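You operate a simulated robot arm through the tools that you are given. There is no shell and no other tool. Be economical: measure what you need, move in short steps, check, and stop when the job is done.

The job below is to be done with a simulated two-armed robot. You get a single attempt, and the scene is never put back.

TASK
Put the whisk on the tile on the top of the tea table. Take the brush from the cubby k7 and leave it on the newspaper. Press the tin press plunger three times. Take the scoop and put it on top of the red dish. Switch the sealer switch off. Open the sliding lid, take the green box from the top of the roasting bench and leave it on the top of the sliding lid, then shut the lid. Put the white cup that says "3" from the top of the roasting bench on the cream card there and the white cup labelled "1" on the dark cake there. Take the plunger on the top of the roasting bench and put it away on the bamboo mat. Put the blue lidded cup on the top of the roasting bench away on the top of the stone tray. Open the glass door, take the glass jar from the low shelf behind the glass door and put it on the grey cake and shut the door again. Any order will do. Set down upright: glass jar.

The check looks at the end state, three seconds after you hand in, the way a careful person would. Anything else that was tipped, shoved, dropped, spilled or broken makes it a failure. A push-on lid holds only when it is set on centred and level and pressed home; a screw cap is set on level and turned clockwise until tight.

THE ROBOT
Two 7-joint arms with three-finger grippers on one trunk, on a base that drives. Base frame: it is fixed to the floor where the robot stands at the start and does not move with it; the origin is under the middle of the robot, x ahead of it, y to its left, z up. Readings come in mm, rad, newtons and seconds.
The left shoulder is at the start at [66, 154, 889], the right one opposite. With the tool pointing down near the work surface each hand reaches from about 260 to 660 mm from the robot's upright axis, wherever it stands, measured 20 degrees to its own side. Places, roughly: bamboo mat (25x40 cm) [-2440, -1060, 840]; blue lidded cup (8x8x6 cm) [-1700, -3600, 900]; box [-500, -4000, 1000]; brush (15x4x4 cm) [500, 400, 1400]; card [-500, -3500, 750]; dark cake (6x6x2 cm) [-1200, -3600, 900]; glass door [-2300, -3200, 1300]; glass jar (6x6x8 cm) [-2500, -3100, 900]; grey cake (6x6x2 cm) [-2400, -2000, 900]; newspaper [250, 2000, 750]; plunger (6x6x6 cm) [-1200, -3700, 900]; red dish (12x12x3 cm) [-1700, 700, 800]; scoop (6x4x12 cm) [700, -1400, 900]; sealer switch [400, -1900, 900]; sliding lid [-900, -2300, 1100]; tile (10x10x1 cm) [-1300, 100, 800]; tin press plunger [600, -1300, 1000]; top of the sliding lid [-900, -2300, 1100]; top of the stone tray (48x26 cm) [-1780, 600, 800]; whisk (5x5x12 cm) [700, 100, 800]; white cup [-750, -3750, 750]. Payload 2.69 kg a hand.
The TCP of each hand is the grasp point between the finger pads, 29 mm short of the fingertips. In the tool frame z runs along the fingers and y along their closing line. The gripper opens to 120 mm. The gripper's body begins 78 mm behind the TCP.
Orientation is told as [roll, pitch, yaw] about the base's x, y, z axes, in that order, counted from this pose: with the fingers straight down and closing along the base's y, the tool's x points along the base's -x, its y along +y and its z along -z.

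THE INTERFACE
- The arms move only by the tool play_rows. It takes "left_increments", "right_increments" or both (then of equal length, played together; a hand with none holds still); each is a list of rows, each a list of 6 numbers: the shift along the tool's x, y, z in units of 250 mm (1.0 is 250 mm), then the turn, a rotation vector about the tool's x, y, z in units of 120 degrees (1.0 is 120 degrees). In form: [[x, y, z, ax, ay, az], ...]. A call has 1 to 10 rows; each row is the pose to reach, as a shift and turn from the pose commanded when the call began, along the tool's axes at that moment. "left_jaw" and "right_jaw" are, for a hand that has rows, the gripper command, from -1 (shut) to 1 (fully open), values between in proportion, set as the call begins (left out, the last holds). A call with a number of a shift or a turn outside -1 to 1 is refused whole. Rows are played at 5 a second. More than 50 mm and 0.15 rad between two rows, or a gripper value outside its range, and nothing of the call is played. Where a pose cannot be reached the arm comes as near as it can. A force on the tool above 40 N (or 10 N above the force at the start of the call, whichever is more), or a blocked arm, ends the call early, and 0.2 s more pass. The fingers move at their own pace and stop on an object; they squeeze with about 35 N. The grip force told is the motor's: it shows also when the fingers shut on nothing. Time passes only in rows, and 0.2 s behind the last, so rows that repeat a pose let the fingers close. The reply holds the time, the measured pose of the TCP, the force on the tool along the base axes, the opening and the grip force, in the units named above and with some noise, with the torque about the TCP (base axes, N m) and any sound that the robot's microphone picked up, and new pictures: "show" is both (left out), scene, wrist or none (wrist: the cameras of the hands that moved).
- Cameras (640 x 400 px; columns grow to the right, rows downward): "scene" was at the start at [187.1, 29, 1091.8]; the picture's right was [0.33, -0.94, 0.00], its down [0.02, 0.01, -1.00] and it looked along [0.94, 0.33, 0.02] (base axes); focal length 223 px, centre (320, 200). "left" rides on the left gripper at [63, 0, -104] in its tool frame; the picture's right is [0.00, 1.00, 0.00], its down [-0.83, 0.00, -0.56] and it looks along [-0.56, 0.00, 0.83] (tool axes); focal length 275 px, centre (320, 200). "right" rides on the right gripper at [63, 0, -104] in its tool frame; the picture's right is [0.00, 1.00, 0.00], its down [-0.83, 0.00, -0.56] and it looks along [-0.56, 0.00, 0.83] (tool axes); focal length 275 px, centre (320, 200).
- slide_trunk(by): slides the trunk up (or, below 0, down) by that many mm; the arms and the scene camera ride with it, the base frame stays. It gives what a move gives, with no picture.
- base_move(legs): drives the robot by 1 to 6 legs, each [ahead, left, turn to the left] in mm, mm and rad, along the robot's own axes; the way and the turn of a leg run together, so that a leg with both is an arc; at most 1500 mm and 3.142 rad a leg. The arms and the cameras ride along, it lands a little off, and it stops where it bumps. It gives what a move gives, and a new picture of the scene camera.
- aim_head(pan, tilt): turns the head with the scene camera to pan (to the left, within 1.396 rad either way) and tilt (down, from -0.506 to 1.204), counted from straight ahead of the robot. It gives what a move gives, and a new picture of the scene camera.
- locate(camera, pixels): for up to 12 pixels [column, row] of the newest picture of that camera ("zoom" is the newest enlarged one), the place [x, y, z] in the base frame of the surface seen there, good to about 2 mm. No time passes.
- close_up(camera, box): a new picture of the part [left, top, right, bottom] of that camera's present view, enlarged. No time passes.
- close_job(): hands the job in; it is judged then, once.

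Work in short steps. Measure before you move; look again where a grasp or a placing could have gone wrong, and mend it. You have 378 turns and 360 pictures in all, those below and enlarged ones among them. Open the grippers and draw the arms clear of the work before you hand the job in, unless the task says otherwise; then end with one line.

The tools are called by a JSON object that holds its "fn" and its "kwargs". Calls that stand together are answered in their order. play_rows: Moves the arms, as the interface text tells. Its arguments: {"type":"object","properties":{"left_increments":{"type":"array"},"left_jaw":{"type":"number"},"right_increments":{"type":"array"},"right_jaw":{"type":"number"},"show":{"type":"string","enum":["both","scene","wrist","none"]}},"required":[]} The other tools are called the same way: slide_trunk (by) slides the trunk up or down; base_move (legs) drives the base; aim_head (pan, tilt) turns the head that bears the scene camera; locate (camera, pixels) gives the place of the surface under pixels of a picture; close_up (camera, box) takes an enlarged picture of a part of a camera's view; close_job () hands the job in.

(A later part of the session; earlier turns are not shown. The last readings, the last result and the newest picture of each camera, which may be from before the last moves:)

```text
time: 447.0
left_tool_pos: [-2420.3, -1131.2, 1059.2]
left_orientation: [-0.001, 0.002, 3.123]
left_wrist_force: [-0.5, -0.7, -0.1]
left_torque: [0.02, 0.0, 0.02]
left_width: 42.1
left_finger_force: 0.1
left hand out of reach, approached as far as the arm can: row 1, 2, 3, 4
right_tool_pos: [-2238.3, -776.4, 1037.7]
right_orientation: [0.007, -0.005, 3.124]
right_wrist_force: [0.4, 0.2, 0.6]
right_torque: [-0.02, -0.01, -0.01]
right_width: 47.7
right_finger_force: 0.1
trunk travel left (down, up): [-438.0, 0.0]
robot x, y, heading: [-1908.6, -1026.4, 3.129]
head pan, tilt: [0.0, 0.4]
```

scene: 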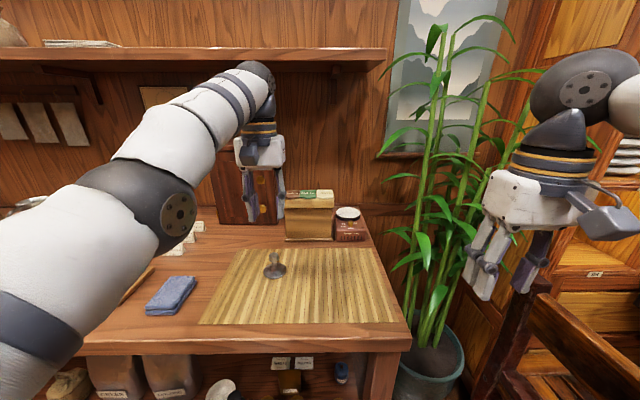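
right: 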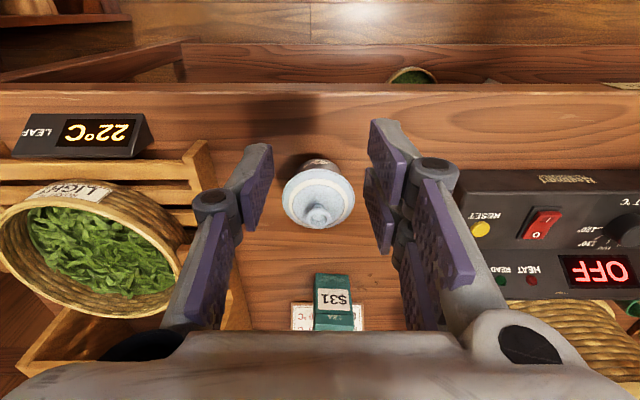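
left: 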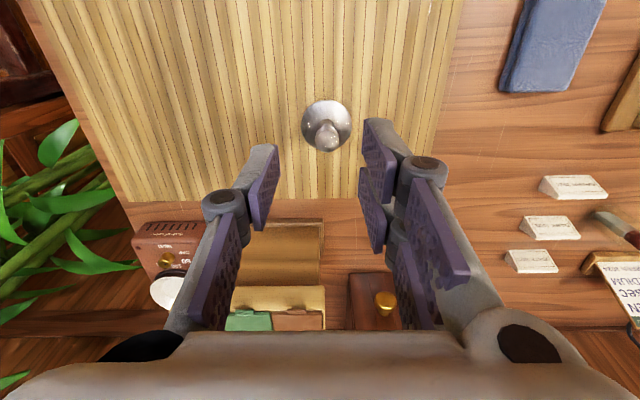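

Plunger stands on the mat. Retract the left arm and drive south to the glass cabinet.

{"fn": "play_rows", "kwargs": {"left_increments": [[0.14, 0.1, 0, 0, 0, 0], [0.28, 0.2, 0, 0, 0, 0], [0.42, 0.3, 0, 0, 0, 0], [0.57, 0.38, 0, 0, 0, 0]], "show": "none"}}

{"fn": "base_move", "kwargs": {"legs": [[-350, 0, 0], [0, 1450, 0], [0, 600, 0]]}}

{"fn": "aim_head", "kwargs": {"pan": 0.0, "tilt": 0.1}}

```text
time: 448.0
left_tool_pos: [-2419.0, -1190.0, 1088.1]
left_orientation: [-0.002, 0.003, 3.124]
left_wrist_force: [0.4, -0.5, -0.5]
left_torque: [0.0, -0.01, -0.03]
left_width: 42.4
left_finger_force: 0.1
left hand out of reach, approached as far as the arm can: row 1, 2, 3, 4
right_tool_pos: [-2237.5, -776.1, 1038.9]
right_orientation: [0.007, -0.005, 3.126]
right_wrist_force: [0.3, -0.1, 0.5]
right_torque: [-0.02, 0.01, 0.04]
right_width: 48.0
right_finger_force: 0.0
trunk travel left (down, up): [-438.0, 0.0]
robot x, y, heading: [-1907.7, -1028.9, 3.134]
head pan, tilt: [0.0, 0.4]
```

```text
time: 466.1
left_tool_pos: [-2132.5, -3267.1, 1086.1]
left_orientation: [-0.004, 0.001, 3.105]
left_wrist_force: [0.5, -0.4, -0.4]
left_torque: [0.01, 0.0, -0.01]
left_width: 42.1
left_finger_force: 0.0
right_tool_pos: [-1944.4, -2856.1, 1038.0]
right_orientation: [0.008, -0.005, 3.106]
right_wrist_force: [-0.3, -0.4, 0.5]
right_torque: [0.02, -0.01, 0.0]
right_width: 48.1
right_finger_force: 0.1
trunk travel left (down, up): [-438.0, 0.0]
robot x, y, heading: [-1615.9, -3112.7, 3.112]
head pan, tilt: [0.0, 0.4]
```

scene: 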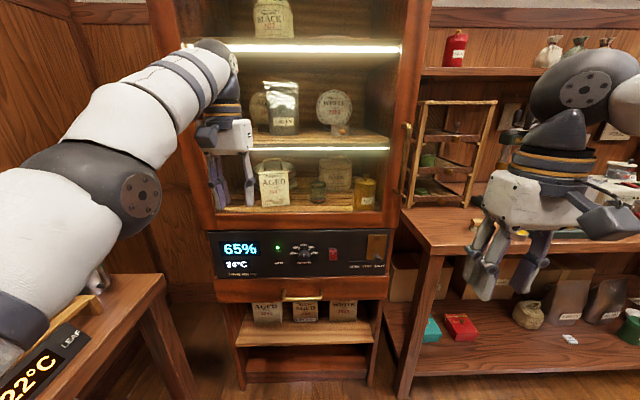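

```text
time: 466.9
left_tool_pos: [-2133.9, -3266.7, 1087.4]
left_orientation: [-0.002, 0.002, 3.105]
left_wrist_force: [-0.2, 0.0, 0.3]
left_torque: [0.02, -0.02, 0.02]
left_width: 42.0
left_finger_force: 0.1
right_tool_pos: [-1945.6, -2856.5, 1037.7]
right_orientation: [0.007, -0.005, 3.108]
right_wrist_force: [0.5, 0.5, -0.2]
right_torque: [0.0, 0.0, -0.02]
right_width: 48.1
right_finger_force: 0.0
trunk travel left (down, up): [-438.0, 0.0]
robot x, y, heading: [-1621.0, -3110.6, 3.113]
head pan, tilt: [0.0, 0.099]
```

scene: 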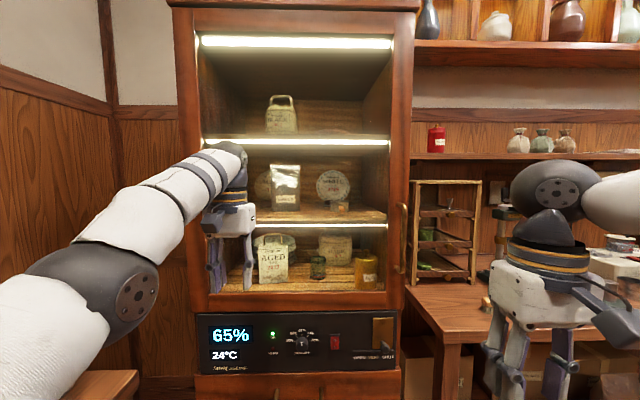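

The cabinet door has a handle at (403,235) on its right. Zoom into door and low shelf.

{"fn": "close_up", "kwargs": {"camera": "scene", "box": [230, 190, 430, 315]}}

{"fn": "locate", "kwargs": {"camera": "zoom", "pixels": [[430, 240], [285, 245], [285, 215], [285, 275], [440, 290], [555, 150], [555, 50], [555, 250], [500, 200], [540, 330], [350, 300], [553, 110]]}}

```text
3.20 times, centred on (330, 252) of scene
```

zoom: 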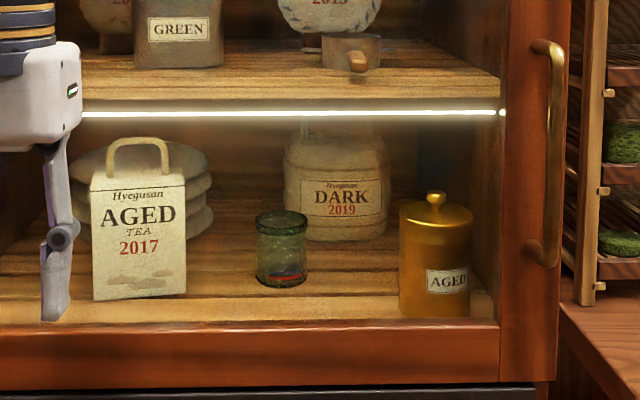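

```text
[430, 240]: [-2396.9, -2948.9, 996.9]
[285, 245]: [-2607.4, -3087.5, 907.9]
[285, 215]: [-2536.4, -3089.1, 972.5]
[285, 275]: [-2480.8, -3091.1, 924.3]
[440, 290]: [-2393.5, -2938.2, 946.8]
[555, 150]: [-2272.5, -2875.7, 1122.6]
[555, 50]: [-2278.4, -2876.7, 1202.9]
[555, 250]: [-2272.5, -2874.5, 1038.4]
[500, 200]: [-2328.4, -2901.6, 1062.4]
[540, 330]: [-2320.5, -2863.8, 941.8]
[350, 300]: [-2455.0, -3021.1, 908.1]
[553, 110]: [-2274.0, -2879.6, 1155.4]
```

Door handle at (−2272,−2876), z 1035–1205; jar at about (−2510,−3089), shelf z 908, next shelf ~1075. I'll use the right hand flipped (camera up) and nearly horizontal for both. Flip it now.

{"fn": "play_rows", "kwargs": {"right_increments": [[0, 0, 0, 0, 0, 0.07], [0, 0, 0, 0, 0, 0.14], [0, 0, 0, 0, 0, 0.21], [0, 0, 0, 0, 0, 0.28], [0, 0, 0, 0, 0, 0.35], [0, 0, 0, 0, 0, 0.42], [0, 0, 0, 0, 0, 0.49], [0, 0, 0, 0, 0, 0.56], [0, 0, 0, 0, 0, 0.63], [0, 0, 0, 0, 0, 0.7]], "show": "none"}}

{"fn": "play_rows", "kwargs": {"right_increments": [[0, 0, 0, 0, 0, 0.07], [0, 0, 0, 0, 0, 0.14], [0, 0, 0, 0, 0, 0.21], [0, 0, 0, 0, 0, 0.28], [0, 0, 0, 0, 0, 0.35], [0, 0, 0, 0, 0, 0.42], [0, 0, 0, 0, 0, 0.49], [0, 0, 0, 0, 0, 0.56], [0, 0, 0, 0, 0, 0.63], [0, 0, 0, 0, 0, 0.7]], "show": "none"}}

{"fn": "play_rows", "kwargs": {"right_increments": [[0, 0, 0, 0, 0, 0.05], [0, 0, 0, 0, 0, 0.1]], "show": "none"}}

{"fn": "play_rows", "kwargs": {"right_increments": [[0, 0, -0.03, 0, 0.07, 0], [0, 0, -0.06, 0, 0.14, 0], [0, 0, -0.1, 0, 0.21, 0], [0, 0, -0.14, 0, 0.28, 0], [0, 0, -0.18, 0, 0.35, 0], [0, 0, -0.22, 0, 0.42, 0], [0, 0, -0.26, 0, 0.49, 0], [0, 0, -0.3, 0, 0.56, 0], [0, 0, -0.33, 0, 0.61, 0], [0, 0, -0.33, 0, 0.65, 0]], "show": "wrist"}}

```text
time: 469.1
left_tool_pos: [-2133.4, -3267.3, 1086.7]
left_orientation: [0.0, 0.001, 3.106]
left_wrist_force: [-0.5, -0.8, -0.5]
left_torque: [0.03, 0.0, 0.0]
left_width: 42.0
left_finger_force: 0.1
right_tool_pos: [-1945.2, -2856.2, 1037.6]
right_orientation: [0.007, 0.007, 1.639]
right_wrist_force: [-0.4, -0.4, 0.2]
right_torque: [0.01, -0.01, 0.04]
right_width: 48.2
right_finger_force: 0.1
trunk travel left (down, up): [-438.0, 0.0]
robot x, y, heading: [-1614.5, -3112.1, 3.116]
head pan, tilt: [0.0, 0.099]
```

```text
time: 471.2
left_tool_pos: [-2133.1, -3267.4, 1087.3]
left_orientation: [0.0, 0.002, 3.107]
left_wrist_force: [0.3, 0.3, 0.2]
left_torque: [0.03, 0.02, 0.02]
left_width: 42.1
left_finger_force: 0.0
right_tool_pos: [-1944.7, -2855.6, 1038.5]
right_orientation: [-0.008, 0.008, 0.173]
right_wrist_force: [-0.4, 0.3, -1.0]
right_torque: [0.0, 0.04, 0.02]
right_width: 48.0
right_finger_force: 0.1
trunk travel left (down, up): [-438.0, 0.0]
robot x, y, heading: [-1618.4, -3115.6, 3.11]
head pan, tilt: [0.0, 0.099]
```

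```text
time: 471.9
left_tool_pos: [-2133.7, -3267.6, 1086.3]
left_orientation: [-0.004, 0.001, 3.108]
left_wrist_force: [-0.5, -0.1, 0.3]
left_torque: [0.0, -0.01, 0.0]
left_width: 42.1
left_finger_force: 0.0
right_tool_pos: [-1943.8, -2856.1, 1037.5]
right_orientation: [-0.007, 0.004, -0.036]
right_wrist_force: [0.3, -0.2, 0.3]
right_torque: [0.04, -0.01, -0.02]
right_width: 47.8
right_finger_force: 0.0
trunk travel left (down, up): [-438.0, 0.0]
robot x, y, heading: [-1616.8, -3112.0, 3.112]
head pan, tilt: [0.0, 0.099]
```

```text
time: 474.1
left_tool_pos: [-2133.0, -3267.0, 1087.7]
left_orientation: [-0.003, 0.001, 3.108]
left_wrist_force: [-0.2, -0.1, -0.5]
left_torque: [0.0, 0.01, 0.02]
left_width: 42.0
left_finger_force: 0.0
right_tool_pos: [-2004.6, -2837.0, 1171.2]
right_orientation: [-0.039, 1.368, -0.071]
right_wrist_force: [0.6, -0.6, 0.4]
right_torque: [-0.03, -0.01, 0.0]
right_width: 48.0
right_finger_force: 0.0
right hand out of reach, approached as far as the arm can: row 7, 8, 9, 10
trunk travel left (down, up): [-438.0, 0.0]
robot x, y, heading: [-1620.5, -3111.9, 3.107]
head pan, tilt: [0.0, 0.099]
```

right: 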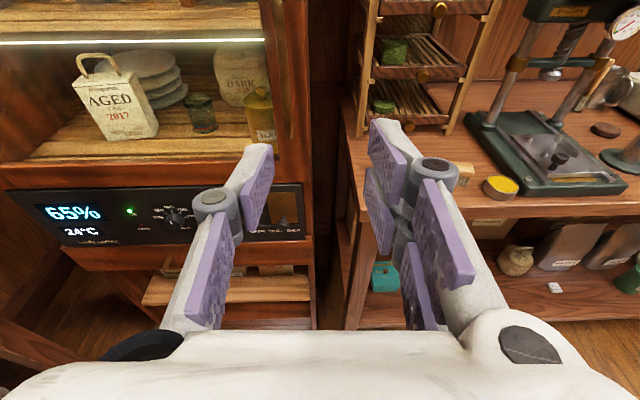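

The left arm sits at full stretch and in the door's swing; free it by pitching the hand while pulling back.

{"fn": "play_rows", "kwargs": {"left_increments": [[0.05, 0, 0, 0, 0.07, 0], [0.1, 0, 0, 0, 0.14, 0], [0.15, 0, 0, 0, 0.21, 0], [0.25, 0, 0, 0, 0.14, 0], [0.35, 0, 0, 0, 0.07, 0], [0.45, 0, 0, 0, 0.0, 0], [0.55, 0, 0, 0, 0, 0], [0.65, 0, 0, 0, 0, 0]], "show": "none"}}

```text
time: 475.9
left_tool_pos: [-1969.6, -3273.5, 1087.0]
left_orientation: [-0.002, -0.002, 3.107]
left_wrist_force: [0.1, 0.3, -0.6]
left_torque: [-0.01, 0.02, 0.02]
left_width: 42.0
left_finger_force: 0.1
left hand out of reach, approached as far as the arm can: row 1, 2, 3
right_tool_pos: [-2002.7, -2837.7, 1170.8]
right_orientation: [-0.036, 1.366, -0.07]
right_wrist_force: [0.2, -0.4, -0.5]
right_torque: [0.0, 0.03, 0.01]
right_width: 48.2
right_finger_force: 0.1
trunk travel left (down, up): [-438.0, 0.0]
robot x, y, heading: [-1619.6, -3115.9, 3.112]
head pan, tilt: [0.0, 0.099]
```

Freed. Now shift the right hand toward the centre, tuck the left, and strafe north so the door can swing clear of the base.

{"fn": "play_rows", "kwargs": {"right_increments": [[0, -0.16, 0, 0, 0, 0], [0, -0.32, 0, 0, 0, 0], [0, -0.48, 0, 0, 0, 0], [0, -0.64, 0, 0, 0, 0], [0, -0.8, 0, 0, 0, 0], [0, -0.96, 0, 0, 0, 0]], "left_increments": [[0.06, 0.1, 0, 0, 0, 0], [0.12, 0.2, 0, 0, 0, 0], [0.18, 0.3, 0, 0, 0, 0], [0.24, 0.4, 0, 0, 0, 0], [0.3, 0.5, 0, 0, 0, 0], [0.36, 0.6, 0, 0, 0, 0]], "show": "none"}}

{"fn": "base_move", "kwargs": {"legs": [[0, -285, 0.03]]}}

```text
time: 477.2
left_tool_pos: [-1885.8, -3428.2, 1085.1]
left_orientation: [-0.005, 0.002, 3.105]
left_wrist_force: [-0.2, -0.9, 0.1]
left_torque: [0.01, -0.01, 0.03]
left_width: 41.9
left_finger_force: 0.1
right_tool_pos: [-2012.9, -3080.2, 1175.6]
right_orientation: [-0.034, 1.366, -0.069]
right_wrist_force: [0.4, -0.7, 0.5]
right_torque: [0.01, -0.03, -0.03]
right_width: 47.9
right_finger_force: 0.0
right hand out of reach, approached as far as the arm can: row 1
trunk travel left (down, up): [-438.0, 0.0]
robot x, y, heading: [-1616.0, -3111.5, 3.114]
head pan, tilt: [0.0, 0.099]
```

```text
time: 480.0
left_tool_pos: [-1872.7, -3147.3, 1085.7]
left_orientation: [-0.001, 0.003, 3.138]
left_wrist_force: [0.2, 0.0, 0.0]
left_torque: [0.0, 0.03, 0.02]
left_width: 42.0
left_finger_force: 0.1
right_tool_pos: [-2010.3, -2803.3, 1174.7]
right_orientation: [-0.039, 1.367, -0.041]
right_wrist_force: [0.8, -1.2, 0.6]
right_torque: [0.0, -0.03, 0.02]
right_width: 48.0
right_finger_force: 0.1
trunk travel left (down, up): [-438.0, 0.0]
robot x, y, heading: [-1616.8, -2827.6, -3.143]
head pan, tilt: [0.0, 0.099]
```

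scene: 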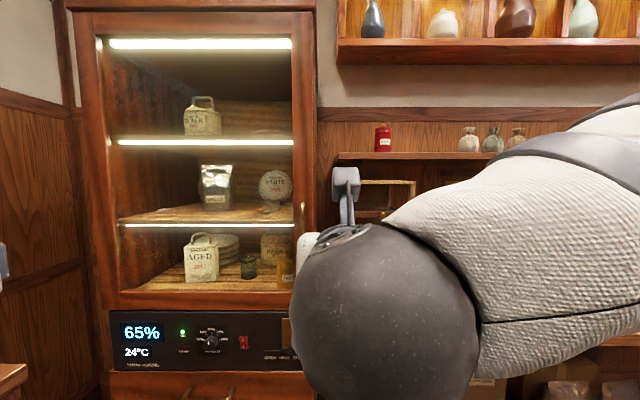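

Shift 73 mm left, down 33, then drive ahead 250.

{"fn": "play_rows", "kwargs": {"right_increments": [[-0.065, -0.145, 0, 0, 0, 0], [-0.13, -0.29, 0, 0, 0, 0], [-0.13, -0.29, 0, 0, 0, 0]], "show": "none"}}

{"fn": "base_move", "kwargs": {"legs": [[225, 0, 0]]}}

{"fn": "close_up", "kwargs": {"camera": "right", "box": [0, 0, 640, 400]}}

```text
time: 480.8
left_tool_pos: [-1873.3, -3147.4, 1086.1]
left_orientation: [-0.001, 0.003, 3.137]
left_wrist_force: [-0.3, 0.4, 0.3]
left_torque: [0.0, -0.02, 0.04]
left_width: 42.1
left_finger_force: 0.0
right_tool_pos: [-2004.3, -2876.7, 1142.8]
right_orientation: [-0.042, 1.368, -0.044]
right_wrist_force: [-0.4, -0.1, 0.3]
right_torque: [-0.01, 0.04, 0.03]
right_width: 48.1
right_finger_force: 0.0
trunk travel left (down, up): [-438.0, 0.0]
robot x, y, heading: [-1620.1, -2829.8, -3.141]
head pan, tilt: [0.0, 0.099]
```

```text
time: 482.6
left_tool_pos: [-2098.0, -3147.1, 1085.8]
left_orientation: [-0.003, 0.001, 3.135]
left_wrist_force: [-0.3, -0.1, 0.1]
left_torque: [-0.01, -0.04, 0.01]
left_width: 42.1
left_finger_force: 0.1
right_tool_pos: [-2229.7, -2875.7, 1143.6]
right_orientation: [-0.036, 1.366, -0.042]
right_wrist_force: [0.3, 0.2, 0.7]
right_torque: [0.01, 0.02, -0.02]
right_width: 48.0
right_finger_force: 0.1
trunk travel left (down, up): [-438.0, 0.0]
robot x, y, heading: [-1836.9, -2826.9, 3.144]
head pan, tilt: [0.0, 0.099]
```

scene: 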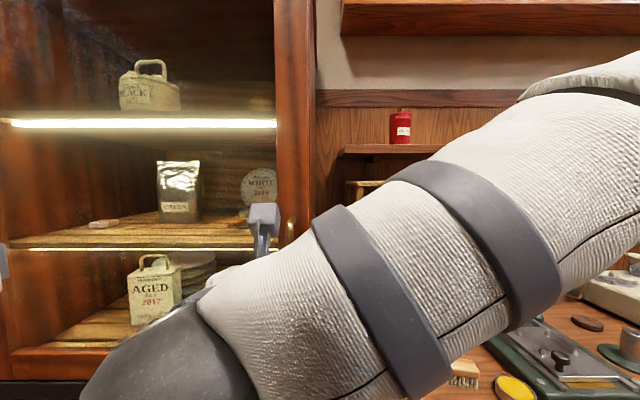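

```text
1.00 times, centred on (320, 200) of right (not enlarged: the box is as wide or as high as the picture)
```

zoom: 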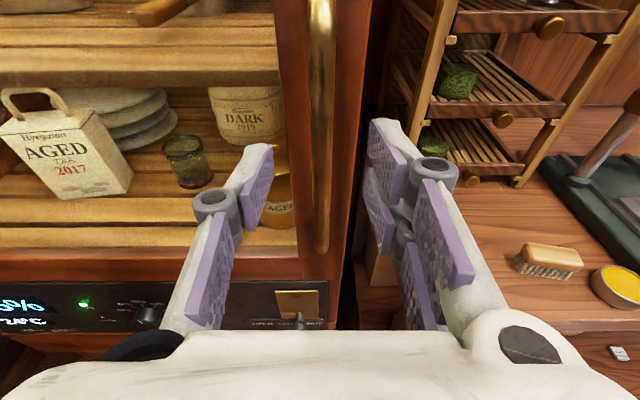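

Handle centred between the fingers. Advance 40 mm and grip.

{"fn": "play_rows", "kwargs": {"right_increments": [[0.01, 0, 0.08, 0, 0, 0], [0.03, 0, 0.15, 0, 0, 0], [0.03, 0, 0.165, 0, 0, 0]], "show": "none"}}

{"fn": "play_rows", "kwargs": {"right_increments": [[0, 0, 0, 0, 0, 0], [0, 0, 0, 0, 0, 0], [0, 0, 0, 0, 0, 0]], "right_jaw": -1, "show": "none"}}

{"fn": "base_move", "kwargs": {"legs": [[-82, 15, 0]]}}

```text
time: 483.4
left_tool_pos: [-2098.3, -3146.8, 1085.8]
left_orientation: [-0.003, 0.001, 3.137]
left_wrist_force: [-0.4, -0.1, -0.2]
left_torque: [0.03, 0.0, -0.01]
left_width: 42.0
left_finger_force: 0.1
right_tool_pos: [-2271.4, -2874.2, 1143.2]
right_orientation: [-0.035, 1.366, -0.04]
right_wrist_force: [-0.3, -0.2, -0.6]
right_torque: [0.0, -0.01, -0.02]
right_width: 48.0
right_finger_force: 0.0
trunk travel left (down, up): [-438.0, 0.0]
robot x, y, heading: [-1833.5, -2824.5, 3.141]
head pan, tilt: [0.0, 0.099]
```

```text
time: 484.1
left_tool_pos: [-2098.4, -3147.1, 1086.7]
left_orientation: [0.0, 0.002, 3.136]
left_wrist_force: [0.2, -0.1, 0.2]
left_torque: [-0.01, 0.01, 0.01]
left_width: 41.9
left_finger_force: 0.0
right_tool_pos: [-2270.8, -2874.4, 1143.8]
right_orientation: [-0.035, 1.365, -0.042]
right_wrist_force: [0.1, 3.8, -0.2]
right_torque: [0.76, 0.11, -0.06]
right_width: 12.0
right_finger_force: 39.2
trunk travel left (down, up): [-438.0, 0.0]
robot x, y, heading: [-1841.0, -2825.5, 3.142]
head pan, tilt: [0.0, 0.099]
```

```text
time: 485.2
left_tool_pos: [-2015.8, -3158.7, 1086.9]
left_orientation: [0.0, 0.003, 3.135]
left_wrist_force: [0.3, -0.2, 0.1]
left_torque: [0.0, 0.02, 0.04]
left_width: 41.7
left_finger_force: 0.1
right_tool_pos: [-2189.0, -2884.7, 1143.7]
right_orientation: [-0.044, 1.367, -0.055]
right_wrist_force: [4.7, 24.4, -5.0]
right_torque: [0.82, -0.11, -0.47]
right_width: 12.1
right_finger_force: 38.6
trunk travel left (down, up): [-438.0, 0.0]
robot x, y, heading: [-1757.2, -2842.3, 3.146]
head pan, tilt: [0.0, 0.099]
```

scene: 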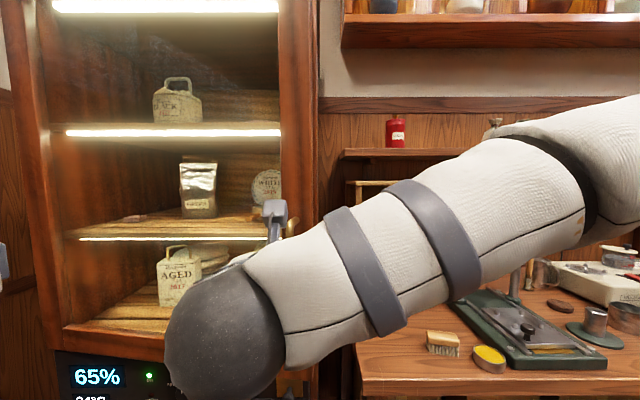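

Door is opening (fy +24 N: I went a little too far left). Continue with a smaller sideways share.

{"fn": "base_move", "kwargs": {"legs": [[-78, 18, 0]]}}

{"fn": "base_move", "kwargs": {"legs": [[-74, 32, 0]]}}

```text
time: 486.3
left_tool_pos: [-1939.7, -3180.1, 1085.0]
left_orientation: [-0.004, 0.002, 3.136]
left_wrist_force: [0.3, -0.7, 0.4]
left_torque: [0.0, 0.04, -0.01]
left_width: 41.7
left_finger_force: 0.0
right_tool_pos: [-2112.7, -2907.7, 1142.4]
right_orientation: [-0.031, 1.367, -0.042]
right_wrist_force: [-0.8, -2.7, 0.4]
right_torque: [0.4, 0.24, -0.18]
right_width: 12.2
right_finger_force: 38.2
trunk travel left (down, up): [-438.0, 0.0]
robot x, y, heading: [-1680.9, -2857.9, 3.134]
head pan, tilt: [0.0, 0.099]
```

scene: 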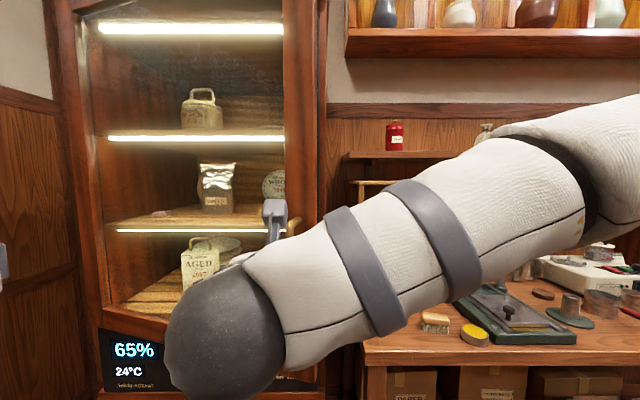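

```text
time: 487.4
left_tool_pos: [-1864.3, -3214.3, 1085.5]
left_orientation: [-0.002, 0.002, 3.133]
left_wrist_force: [0.1, -1.0, -0.3]
left_torque: [0.0, 0.01, 0.02]
left_width: 42.0
left_finger_force: 0.1
right_tool_pos: [-2037.5, -2941.1, 1142.6]
right_orientation: [-0.031, 1.365, -0.04]
right_wrist_force: [-3.7, -6.2, 1.2]
right_torque: [0.41, 0.21, -0.12]
right_width: 12.2
right_finger_force: 38.8
trunk travel left (down, up): [-438.0, 0.0]
robot x, y, heading: [-1608.9, -2892.9, 3.138]
head pan, tilt: [0.0, 0.099]
```

scene: 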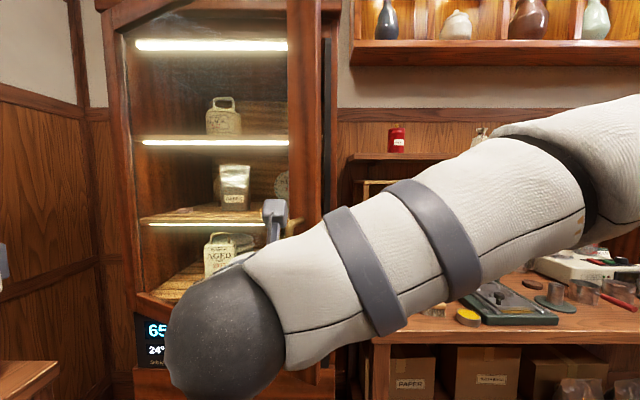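

Opening well (~30°). Continue along the arc in several legs.

{"fn": "base_move", "kwargs": {"legs": [[-67, 43, 0], [-59, 53, 0]]}}

{"fn": "base_move", "kwargs": {"legs": [[-50, 62, 0], [-40, 69, 0]]}}

```text
time: 489.1
left_tool_pos: [-1738.4, -3305.9, 1087.5]
left_orientation: [0.001, 0.0, 3.136]
left_wrist_force: [-0.2, -0.8, -1.0]
left_torque: [0.01, 0.0, -0.01]
left_width: 42.1
left_finger_force: 0.0
right_tool_pos: [-1910.9, -3032.6, 1142.9]
right_orientation: [-0.044, 1.367, -0.052]
right_wrist_force: [18.7, 19.8, -9.8]
right_torque: [0.64, -0.31, -0.28]
right_width: 11.9
right_finger_force: 38.3
trunk travel left (down, up): [-438.0, 0.0]
robot x, y, heading: [-1480.9, -2988.8, -3.142]
head pan, tilt: [0.0, 0.099]
```

scene: 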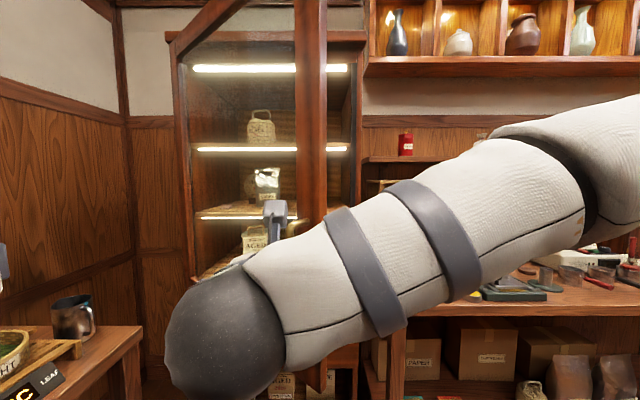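

```text
time: 490.1
left_tool_pos: [-1705.3, -3345.6, 1087.7]
left_orientation: [-0.002, -0.002, 3.136]
left_wrist_force: [0.3, 0.1, -0.4]
left_torque: [0.01, 0.0, 0.03]
left_width: 42.1
left_finger_force: 0.1
right_tool_pos: [-1877.6, -3067.3, 1142.9]
right_orientation: [-0.014, 1.366, -0.033]
right_wrist_force: [13.7, 12.2, 4.5]
right_torque: [0.37, -0.88, 0.02]
right_width: 11.8
right_finger_force: 38.5
trunk travel left (down, up): [-438.0, 0.0]
robot x, y, heading: [-1450.0, -3023.8, -3.138]
head pan, tilt: [0.0, 0.099]
stopped in leg 1: the force on the tool passed its limit at 42 N (the readings are from after the stop); the commanded pose is now the measured one
```

scene: 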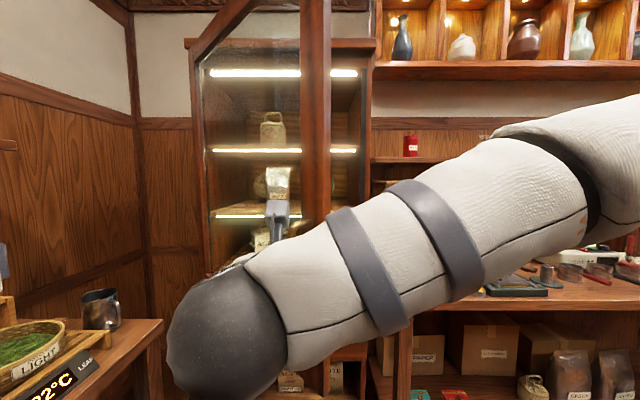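

Door ~55° open. Release the handle, back out, go round the door's free edge to its inner side.

{"fn": "play_rows", "kwargs": {"right_increments": [[0, 0, 0, 0, 0, 0], [0, 0, 0, 0, 0, 0], [0, 0, -0.15, 0, 0, 0], [0, 0, -0.3, 0, 0, 0]], "right_jaw": 0, "show": "none"}}

{"fn": "base_move", "kwargs": {"legs": [[-20, 0, 0], [0, -180, 0]]}}

```text
time: 491.1
left_tool_pos: [-1707.0, -3345.4, 1086.3]
left_orientation: [-0.003, 0.002, 3.136]
left_wrist_force: [0.1, 0.3, -0.4]
left_torque: [0.0, 0.01, 0.03]
left_width: 42.1
left_finger_force: 0.1
right_tool_pos: [-1808.1, -3072.0, 1156.5]
right_orientation: [-0.015, 1.364, -0.033]
right_wrist_force: [-0.7, -0.3, -0.4]
right_torque: [0.0, 0.0, -0.01]
right_width: 59.9
right_finger_force: 0.0
trunk travel left (down, up): [-438.0, 0.0]
robot x, y, heading: [-1449.0, -3026.4, -3.136]
head pan, tilt: [0.0, 0.099]
```

```text
time: 493.5
left_tool_pos: [-1687.0, -3166.2, 1086.3]
left_orientation: [-0.001, 0.001, 3.135]
left_wrist_force: [-0.6, 0.3, 0.5]
left_torque: [-0.03, 0.01, -0.04]
left_width: 41.9
left_finger_force: 0.1
right_tool_pos: [-1789.0, -2893.5, 1157.0]
right_orientation: [-0.016, 1.362, -0.034]
right_wrist_force: [0.1, -0.9, 0.0]
right_torque: [0.04, 0.0, 0.02]
right_width: 59.8
right_finger_force: 0.1
trunk travel left (down, up): [-438.0, 0.0]
robot x, y, heading: [-1432.2, -2846.3, -3.137]
head pan, tilt: [0.0, 0.099]
```

scene: 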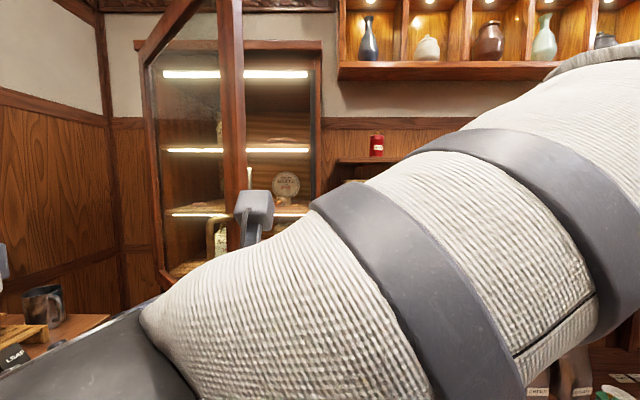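

Locate the door's frame edge and hinge side.

{"fn": "locate", "kwargs": {"camera": "scene", "pixels": [[230, 100], [242, 100], [150, 110], [160, 280], [210, 235], [230, 160], [318, 100]]}}

```text
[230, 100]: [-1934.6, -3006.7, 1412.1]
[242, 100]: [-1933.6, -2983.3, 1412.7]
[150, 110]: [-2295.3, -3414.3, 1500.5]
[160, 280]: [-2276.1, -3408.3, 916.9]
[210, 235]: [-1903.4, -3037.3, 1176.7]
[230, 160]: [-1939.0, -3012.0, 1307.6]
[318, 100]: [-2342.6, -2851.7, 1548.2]
```

Door ≈42° open (hinge (−2320,−3410), edge (−1934,−2985)). Extend the hand past the edge on the inner side, then push left.

{"fn": "play_rows", "kwargs": {"right_increments": [[0.0, 0.14, 0.0, 0, 0, 0], [0.03, 0.14, 0.15, 0, 0, 0], [0.06, 0.14, 0.3, 0, 0, 0], [0.09, 0.14, 0.45, 0, 0, 0], [0.11, 0.14, 0.55, 0, 0, 0]], "right_jaw": -1, "show": "none"}}

{"fn": "base_move", "kwargs": {"legs": [[80, 0, 0], [0, 160, 0]]}}

```text
time: 494.7
left_tool_pos: [-1688.8, -3166.1, 1086.0]
left_orientation: [0.0, 0.001, 3.138]
left_wrist_force: [-0.3, 0.3, -0.1]
left_torque: [0.0, -0.04, 0.01]
left_width: 42.0
left_finger_force: 0.0
right_tool_pos: [-1929.7, -2855.4, 1154.2]
right_orientation: [-0.014, 1.365, -0.034]
right_wrist_force: [-0.4, -0.3, 0.7]
right_torque: [0.0, -0.01, 0.0]
right_width: 0.0
right_finger_force: 28.8
trunk travel left (down, up): [-438.0, 0.0]
robot x, y, heading: [-1428.8, -2844.7, -3.144]
head pan, tilt: [0.0, 0.099]
```

```text
time: 496.8
left_tool_pos: [-1767.8, -3255.9, 1086.2]
left_orientation: [-0.002, 0.004, 3.134]
left_wrist_force: [-0.5, -0.1, 0.0]
left_torque: [-0.01, 0.0, 0.04]
left_width: 41.9
left_finger_force: 0.0
right_tool_pos: [-2008.0, -2937.7, 1154.1]
right_orientation: [-0.026, 1.365, -0.066]
right_wrist_force: [4.5, 5.5, 0.1]
right_torque: [-0.24, 0.23, 0.66]
right_width: 0.0
right_finger_force: 29.0
trunk travel left (down, up): [-438.0, 0.0]
robot x, y, heading: [-1510.0, -2932.4, 3.142]
head pan, tilt: [0.0, 0.099]
stopped in leg 2: the force on the tool passed its limit at 99 N (the readings are from after the stop); the commanded pose is now the measured one
```

scene: 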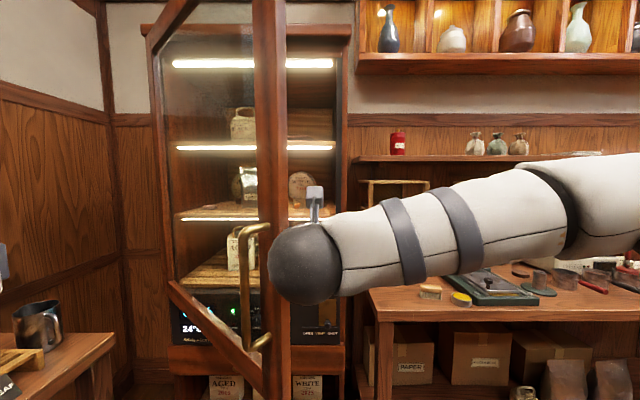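

Contact with the door. Push it gently with the arm in small steps.

{"fn": "play_rows", "kwargs": {"right_increments": [[0, -0.03, 0, 0, 0, 0], [0, -0.07, 0, 0, 0, 0], [0, -0.12, 0, 0, 0, 0], [0, -0.18, 0, 0, 0, 0], [0, -0.24, 0, 0, 0, 0], [0, -0.3, 0, 0, 0, 0], [0, -0.37, 0, 0, 0, 0], [0, -0.44, 0, 0, 0, 0], [0, -0.52, 0, 0, 0, 0], [0, -0.6, 0, 0, 0, 0]], "show": "scene"}}

```text
time: 497.2
left_tool_pos: [-1765.6, -3249.7, 1087.2]
left_orientation: [0.001, -0.001, 3.132]
left_wrist_force: [0.2, 0.0, -0.6]
left_torque: [-0.03, 0.02, 0.02]
left_width: 42.0
left_finger_force: 0.1
right_tool_pos: [-2007.2, -2937.7, 1154.1]
right_orientation: [-0.028, 1.362, -0.077]
right_wrist_force: [18.7, 21.5, -2.4]
right_torque: [-0.85, 0.99, 2.52]
right_width: 0.2
right_finger_force: 28.5
trunk travel left (down, up): [-438.0, 0.0]
robot x, y, heading: [-1511.6, -2936.8, 3.134]
head pan, tilt: [0.0, 0.099]
stopped in row 2 (right hand): the force on the tool passed its limit at 49 N (the readings are from after the stop); the commanded pose is now the measured one
```

scene: 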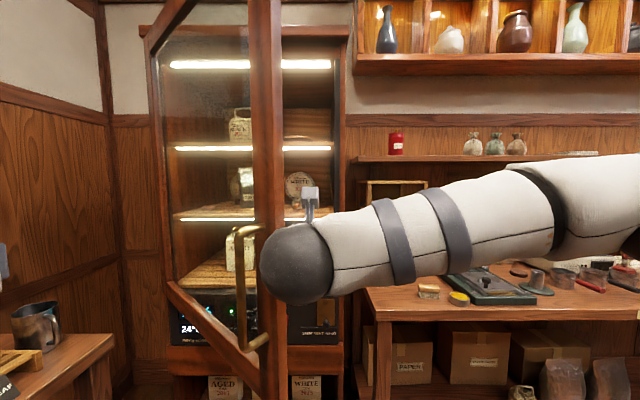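

The palm is hitting the door's tip end-on. Step right, go 150 mm further ahead so the forearm is inside, then push left.

{"fn": "base_move", "kwargs": {"legs": [[0, -50, 0], [150, 0, 0]]}}

{"fn": "play_rows", "kwargs": {"right_increments": [[0, -0.06, 0, 0, 0, 0], [0, -0.12, 0, 0, 0, 0], [0, -0.18, 0, 0, 0, 0], [0, -0.24, 0, 0, 0, 0], [0, -0.3, 0, 0, 0, 0], [0, -0.36, 0, 0, 0, 0], [0, -0.42, 0, 0, 0, 0], [0, -0.48, 0, 0, 0, 0], [0, -0.54, 0, 0, 0, 0], [0, -0.6, 0, 0, 0, 0]], "show": "scene"}}

```text
time: 499.3
left_tool_pos: [-1921.3, -3204.2, 1085.3]
left_orientation: [-0.002, 0.002, 3.134]
left_wrist_force: [-0.7, 0.3, 0.1]
left_torque: [0.0, -0.04, 0.01]
left_width: 42.2
left_finger_force: 0.1
right_tool_pos: [-2161.0, -2893.6, 1151.8]
right_orientation: [-0.012, 1.358, -0.056]
right_wrist_force: [-0.6, -0.2, 0.1]
right_torque: [0.05, 0.0, -0.01]
right_width: 0.1
right_finger_force: 28.3
trunk travel left (down, up): [-438.0, 0.0]
robot x, y, heading: [-1656.9, -2884.2, 3.137]
head pan, tilt: [0.0, 0.099]
```

scene: 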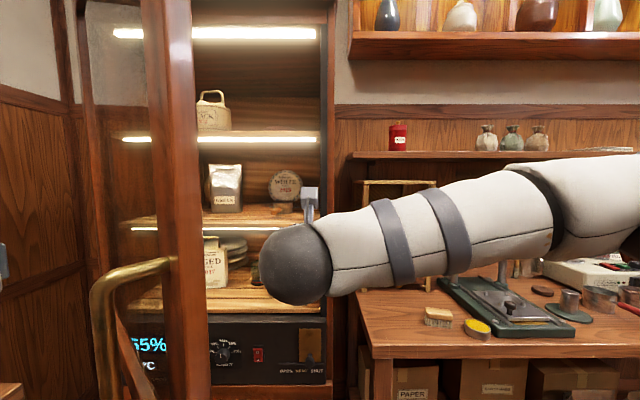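

```text
time: 501.5
left_tool_pos: [-1920.3, -3205.0, 1085.1]
left_orientation: [-0.004, 0.001, 3.133]
left_wrist_force: [0.4, 0.1, 0.0]
left_torque: [0.0, -0.02, -0.03]
left_width: 41.9
left_finger_force: 0.1
right_tool_pos: [-2167.3, -3044.7, 1154.4]
right_orientation: [-0.013, 1.361, -0.057]
right_wrist_force: [-0.9, -0.4, 0.3]
right_torque: [-0.02, 0.01, -0.03]
right_width: 0.2
right_finger_force: 28.5
trunk travel left (down, up): [-438.0, 0.0]
robot x, y, heading: [-1661.2, -2885.5, 3.134]
head pan, tilt: [0.0, 0.099]
```

scene: 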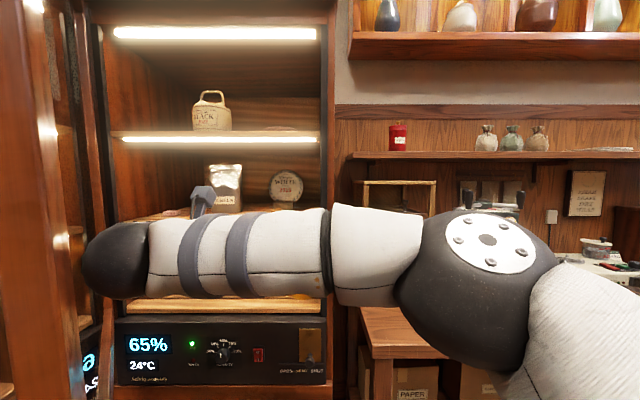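

The left hand blocks the door's outer side. Swing the left arm back beside the body, and then keep pushing.

{"fn": "play_rows", "kwargs": {"left_increments": [[0.02, 0.15, 0, 0, 0, 0], [0.12, 0.28, 0, 0, 0, 0], [0.26, 0.38, 0, 0, 0, 0], [0.42, 0.46, 0, 0, 0, 0], [0.58, 0.5, 0, 0, 0, 0], [0.74, 0.52, 0, 0, 0, 0], [0.88, 0.52, 0, 0, 0, 0]], "show": "none"}}

{"fn": "play_rows", "kwargs": {"right_increments": [[0, -0.06, 0, 0, 0, 0], [0, -0.12, 0, 0, 0, 0], [0, -0.18, 0, 0, 0, 0], [0, -0.24, 0, 0, 0, 0], [0, -0.3, 0, 0, 0, 0], [0, -0.36, 0, 0, 0, 0], [0, -0.42, 0, 0, 0, 0], [0, -0.48, 0, 0, 0, 0], [0, -0.54, 0, 0, 0, 0], [0, -0.6, 0, 0, 0, 0]], "show": "none"}}

{"fn": "aim_head", "kwargs": {"pan": 0.35, "tilt": 0.15}}

```text
time: 503.1
left_tool_pos: [-1750.7, -3164.9, 1055.5]
left_orientation: [-0.001, 0.002, 3.133]
left_wrist_force: [-0.1, 0.3, 0.2]
left_torque: [0.02, 0.03, 0.03]
left_width: 42.0
left_finger_force: 0.1
left hand out of reach, approached as far as the arm can: row 2, 3, 4, 5, 6, 7
right_tool_pos: [-2168.2, -3042.7, 1153.4]
right_orientation: [-0.015, 1.36, -0.059]
right_wrist_force: [0.5, 0.8, -0.5]
right_torque: [0.02, 0.0, -0.01]
right_width: 0.2
right_finger_force: 28.1
trunk travel left (down, up): [-438.0, 0.0]
robot x, y, heading: [-1662.2, -2883.8, 3.138]
head pan, tilt: [0.0, 0.099]
```

```text
time: 505.3
left_tool_pos: [-1750.1, -3165.4, 1057.3]
left_orientation: [-0.002, 0.003, 3.133]
left_wrist_force: [0.2, -0.7, -0.5]
left_torque: [-0.01, 0.02, -0.03]
left_width: 41.8
left_finger_force: 0.1
right_tool_pos: [-2168.2, -3056.4, 1153.9]
right_orientation: [-0.014, 1.359, -0.061]
right_wrist_force: [0.1, 0.3, 0.3]
right_torque: [0.0, -0.03, -0.03]
right_width: 0.0
right_finger_force: 28.4
right hand out of reach, approached as far as the arm can: row 2, 3, 4, 5, 6, 7, 8, 9, 10
trunk travel left (down, up): [-438.0, 0.0]
robot x, y, heading: [-1662.7, -2883.5, 3.144]
head pan, tilt: [0.0, 0.099]
```

```text
time: 506.1
left_tool_pos: [-1751.8, -3164.9, 1056.9]
left_orientation: [-0.003, 0.002, 3.132]
left_wrist_force: [0.2, -0.6, 0.1]
left_torque: [-0.02, 0.01, -0.02]
left_width: 42.1
left_finger_force: 0.2
right_tool_pos: [-2169.2, -3057.0, 1154.7]
right_orientation: [-0.015, 1.359, -0.061]
right_wrist_force: [0.1, -0.5, 0.5]
right_torque: [-0.01, 0.01, 0.0]
right_width: 0.0
right_finger_force: 28.0
trunk travel left (down, up): [-438.0, 0.0]
robot x, y, heading: [-1657.8, -2883.8, 3.139]
head pan, tilt: [0.351, 0.15]
```

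scene: 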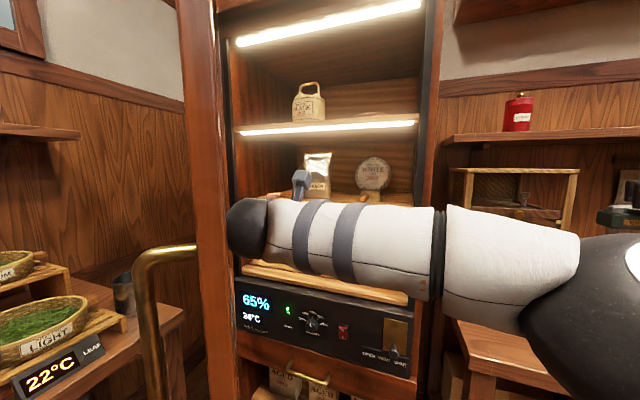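

Locate the door edge now.

{"fn": "locate", "kwargs": {"camera": "scene", "pixels": [[195, 120], [213, 120], [150, 300], [205, 330], [120, 290], [60, 310]]}}

```text
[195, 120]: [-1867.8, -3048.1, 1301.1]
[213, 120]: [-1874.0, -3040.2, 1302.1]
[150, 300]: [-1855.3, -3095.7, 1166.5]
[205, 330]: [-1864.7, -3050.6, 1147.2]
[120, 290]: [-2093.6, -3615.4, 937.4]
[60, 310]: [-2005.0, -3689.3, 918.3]
```

Door at ~51°, wrist inside its tip. Push by strafing the base left 190.

{"fn": "base_move", "kwargs": {"legs": [[0, 190, 0]]}}

{"fn": "locate", "kwargs": {"camera": "scene", "pixels": [[195, 120], [213, 120], [180, 200], [230, 120], [205, 330], [100, 150]]}}

```text
time: 508.2
left_tool_pos: [-1752.7, -3355.2, 1056.0]
left_orientation: [-0.004, 0.001, 3.135]
left_wrist_force: [-0.2, 0.1, -0.1]
left_torque: [0.01, -0.01, 0.01]
left_width: 41.9
left_finger_force: 0.1
right_tool_pos: [-2167.6, -3246.6, 1154.2]
right_orientation: [-0.015, 1.358, -0.058]
right_wrist_force: [-0.1, 0.3, -0.5]
right_torque: [0.03, -0.01, -0.03]
right_width: 0.2
right_finger_force: 28.3
trunk travel left (down, up): [-438.0, 0.0]
robot x, y, heading: [-1658.3, -3074.8, 3.139]
head pan, tilt: [0.351, 0.15]
```

scene: 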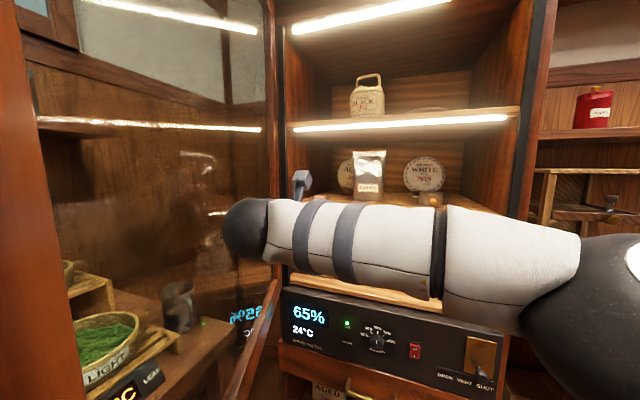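

```text
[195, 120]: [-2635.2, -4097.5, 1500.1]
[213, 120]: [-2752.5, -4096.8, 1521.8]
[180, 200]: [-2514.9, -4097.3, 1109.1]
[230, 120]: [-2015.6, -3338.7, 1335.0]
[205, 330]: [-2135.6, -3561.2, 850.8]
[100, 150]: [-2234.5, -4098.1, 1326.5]
```

Door ~77° open. Lower the right hand to jar height with a slight left yaw, then reposition the base so both arms are inside the door.

{"fn": "play_rows", "kwargs": {"right_increments": [[-0.13, 0.03, 0.027, 0.012, 0, 0], [-0.27, 0.06, 0.055, 0.025, 0, 0], [-0.4, 0.09, 0.082, 0.038, 0, 0], [-0.53, 0.12, 0.11, 0.05, 0, 0], [-0.67, 0.15, 0.137, 0.063, 0, 0], [-0.8, 0.17, 0.164, 0.076, 0, 0], [-0.8, 0.17, 0.164, 0.076, 0, 0]], "right_jaw": 0.4, "show": "none"}}

{"fn": "base_move", "kwargs": {"legs": [[-80, 0, 0], [0, -115, 0], [290, 0, 0]]}}

{"fn": "close_up", "kwargs": {"camera": "right", "box": [0, 0, 640, 400]}}

```text
time: 509.8
left_tool_pos: [-1751.2, -3354.0, 1056.9]
left_orientation: [-0.005, 0.002, 3.135]
left_wrist_force: [-0.5, -0.1, 0.4]
left_torque: [0.02, 0.02, 0.01]
left_width: 42.2
left_finger_force: 0.0
right_tool_pos: [-2163.7, -3205.2, 950.8]
right_orientation: [-0.175, 1.359, -0.061]
right_wrist_force: [0.1, -0.3, -0.4]
right_torque: [0.0, 0.02, 0.01]
right_width: 84.1
right_finger_force: 0.1
trunk travel left (down, up): [-438.0, 0.0]
robot x, y, heading: [-1665.8, -3070.9, 3.139]
head pan, tilt: [0.351, 0.15]
```

```text
time: 512.5
left_tool_pos: [-1700.6, -3240.3, 1056.2]
left_orientation: [-0.002, 0.008, 3.119]
left_wrist_force: [7.0, 3.0, -0.5]
left_torque: [-0.41, 0.78, -0.16]
left_width: 42.0
left_finger_force: 0.0
right_tool_pos: [-2116.1, -3091.5, 950.7]
right_orientation: [-0.174, 1.36, -0.059]
right_wrist_force: [0.0, -0.4, 0.0]
right_torque: [0.0, 0.0, -0.02]
right_width: 84.1
right_finger_force: 0.0
trunk travel left (down, up): [-438.0, 0.0]
robot x, y, heading: [-1615.1, -2959.8, 3.144]
head pan, tilt: [0.351, 0.15]
stopped in leg 3: the force on the tool passed its limit at 119 N (the readings are from after the stop); the commanded pose is now the measured one
```

scene: 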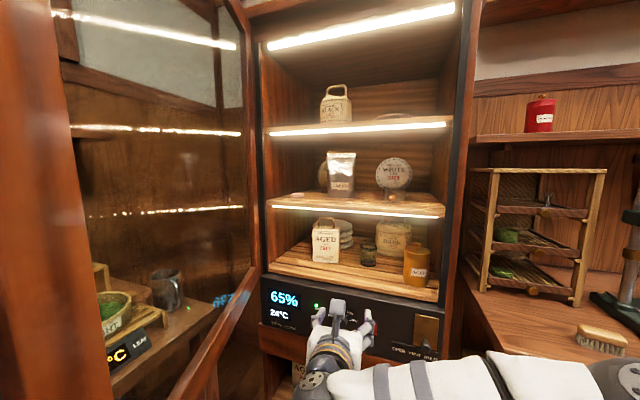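

```text
1.00 times, centred on (320, 200) of right (not enlarged: the box is as wide or as high as the picture)
```

zoom: 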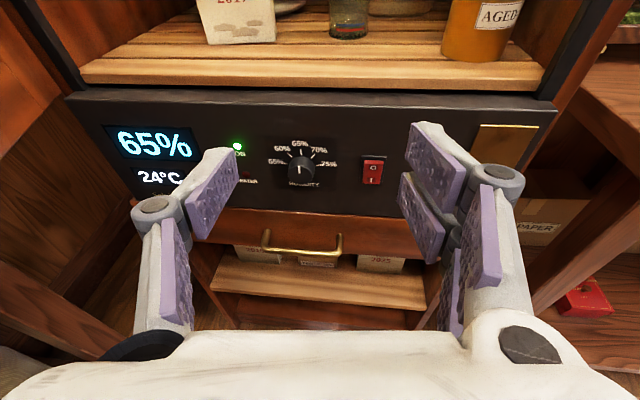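

The left hand caught the door tip. Back off slightly, pull the left hand inward, then continue.

{"fn": "base_move", "kwargs": {"legs": [[-40, 0, 0]]}}

{"fn": "play_rows", "kwargs": {"left_increments": [[-0.08, -0.1, 0, 0, 0, 0], [-0.16, -0.2, 0, 0, 0, 0], [-0.26, -0.3, 0, 0, 0, 0], [-0.36, -0.4, 0, 0, 0, 0]], "show": "none"}}

{"fn": "locate", "kwargs": {"camera": "scene", "pixels": [[90, 100], [50, 100], [235, 250], [190, 370], [368, 258], [366, 245], [325, 245]]}}

```text
time: 513.4
left_tool_pos: [-1658.7, -3241.0, 1056.6]
left_orientation: [-0.005, 0.007, 3.123]
left_wrist_force: [0.1, 0.0, 1.0]
left_torque: [-0.01, 0.06, -0.03]
left_width: 42.2
left_finger_force: 0.0
right_tool_pos: [-2076.5, -3092.0, 951.7]
right_orientation: [-0.171, 1.358, -0.056]
right_wrist_force: [0.6, -0.7, 1.0]
right_torque: [-0.01, -0.02, -0.01]
right_width: 84.0
right_finger_force: 0.1
trunk travel left (down, up): [-438.0, 0.0]
robot x, y, heading: [-1573.8, -2959.9, 3.14]
head pan, tilt: [0.351, 0.15]
```

scene: 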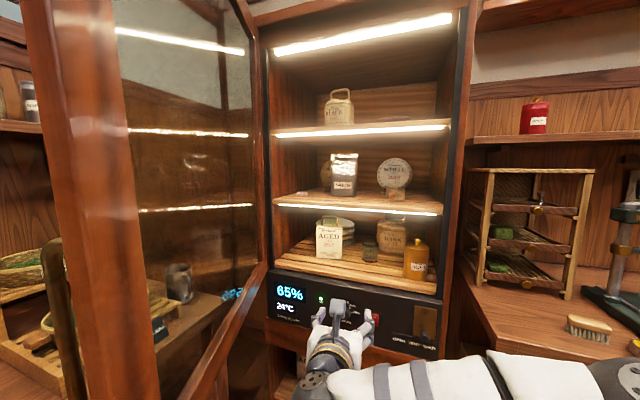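

```text
time: 514.4
left_tool_pos: [-1746.7, -3136.2, 1056.3]
left_orientation: [0.002, 0.004, 3.121]
left_wrist_force: [0.1, 0.6, -0.2]
left_torque: [0.0, 0.0, -0.01]
left_width: 41.9
left_finger_force: 0.0
right_tool_pos: [-2073.4, -3090.4, 952.2]
right_orientation: [-0.179, 1.361, -0.065]
right_wrist_force: [-0.4, 0.2, 0.5]
right_torque: [-0.01, 0.01, 0.03]
right_width: 84.3
right_finger_force: 0.0
trunk travel left (down, up): [-438.0, 0.0]
robot x, y, heading: [-1576.2, -2959.3, -3.142]
head pan, tilt: [0.351, 0.15]
```

```text
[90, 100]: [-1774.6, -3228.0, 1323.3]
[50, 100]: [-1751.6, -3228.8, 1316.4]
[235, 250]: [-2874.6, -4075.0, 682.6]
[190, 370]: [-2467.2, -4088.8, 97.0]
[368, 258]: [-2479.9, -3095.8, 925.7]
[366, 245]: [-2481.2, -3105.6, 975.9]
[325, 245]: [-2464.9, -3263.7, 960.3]
```

Clearance ok now (tip y −3228, left hand edge −3197). Jar at y≈−3098. Drive ahead 290.

{"fn": "base_move", "kwargs": {"legs": [[290, 4, 0]]}}

{"fn": "close_up", "kwargs": {"camera": "right", "box": [0, 0, 640, 400]}}

```text
time: 515.2
left_tool_pos: [-1749.2, -3134.2, 1056.9]
left_orientation: [0.009, -0.007, 3.113]
left_wrist_force: [-0.7, 1.3, 1.0]
left_torque: [0.02, -0.03, -0.01]
left_width: 42.0
left_finger_force: 0.1
right_tool_pos: [-2080.1, -3091.3, 955.6]
right_orientation: [-0.188, 1.363, -0.067]
right_wrist_force: [0.5, 0.9, 0.4]
right_torque: [0.02, 0.03, 0.04]
right_width: 84.2
right_finger_force: 0.1
trunk travel left (down, up): [-438.0, 0.0]
robot x, y, heading: [-1581.5, -2959.7, -3.144]
head pan, tilt: [0.351, 0.15]
stopped in leg 1: the robot was blocked; the commanded pose is now the measured one
```

scene: 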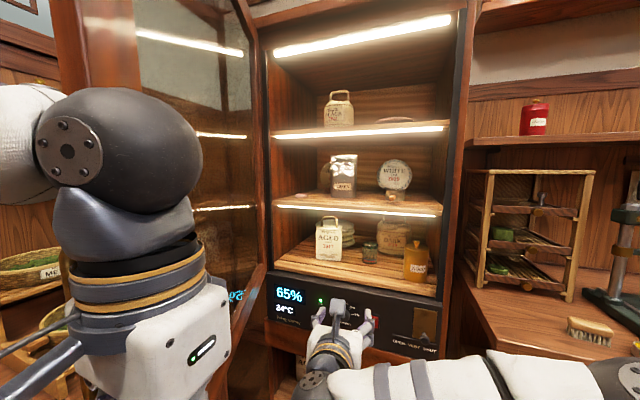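

```text
1.00 times, centred on (320, 200) of right (not enlarged: the box is as wide or as high as the picture)
```

zoom: 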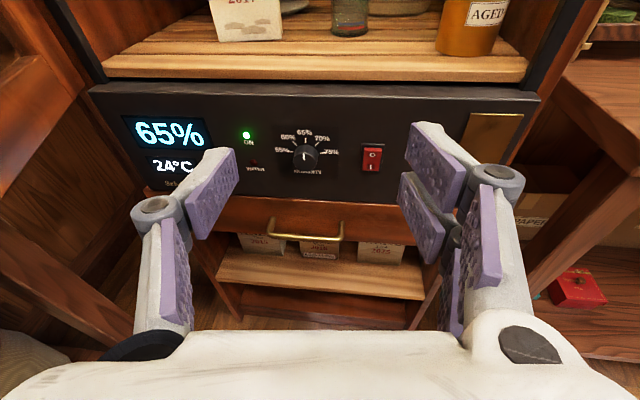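

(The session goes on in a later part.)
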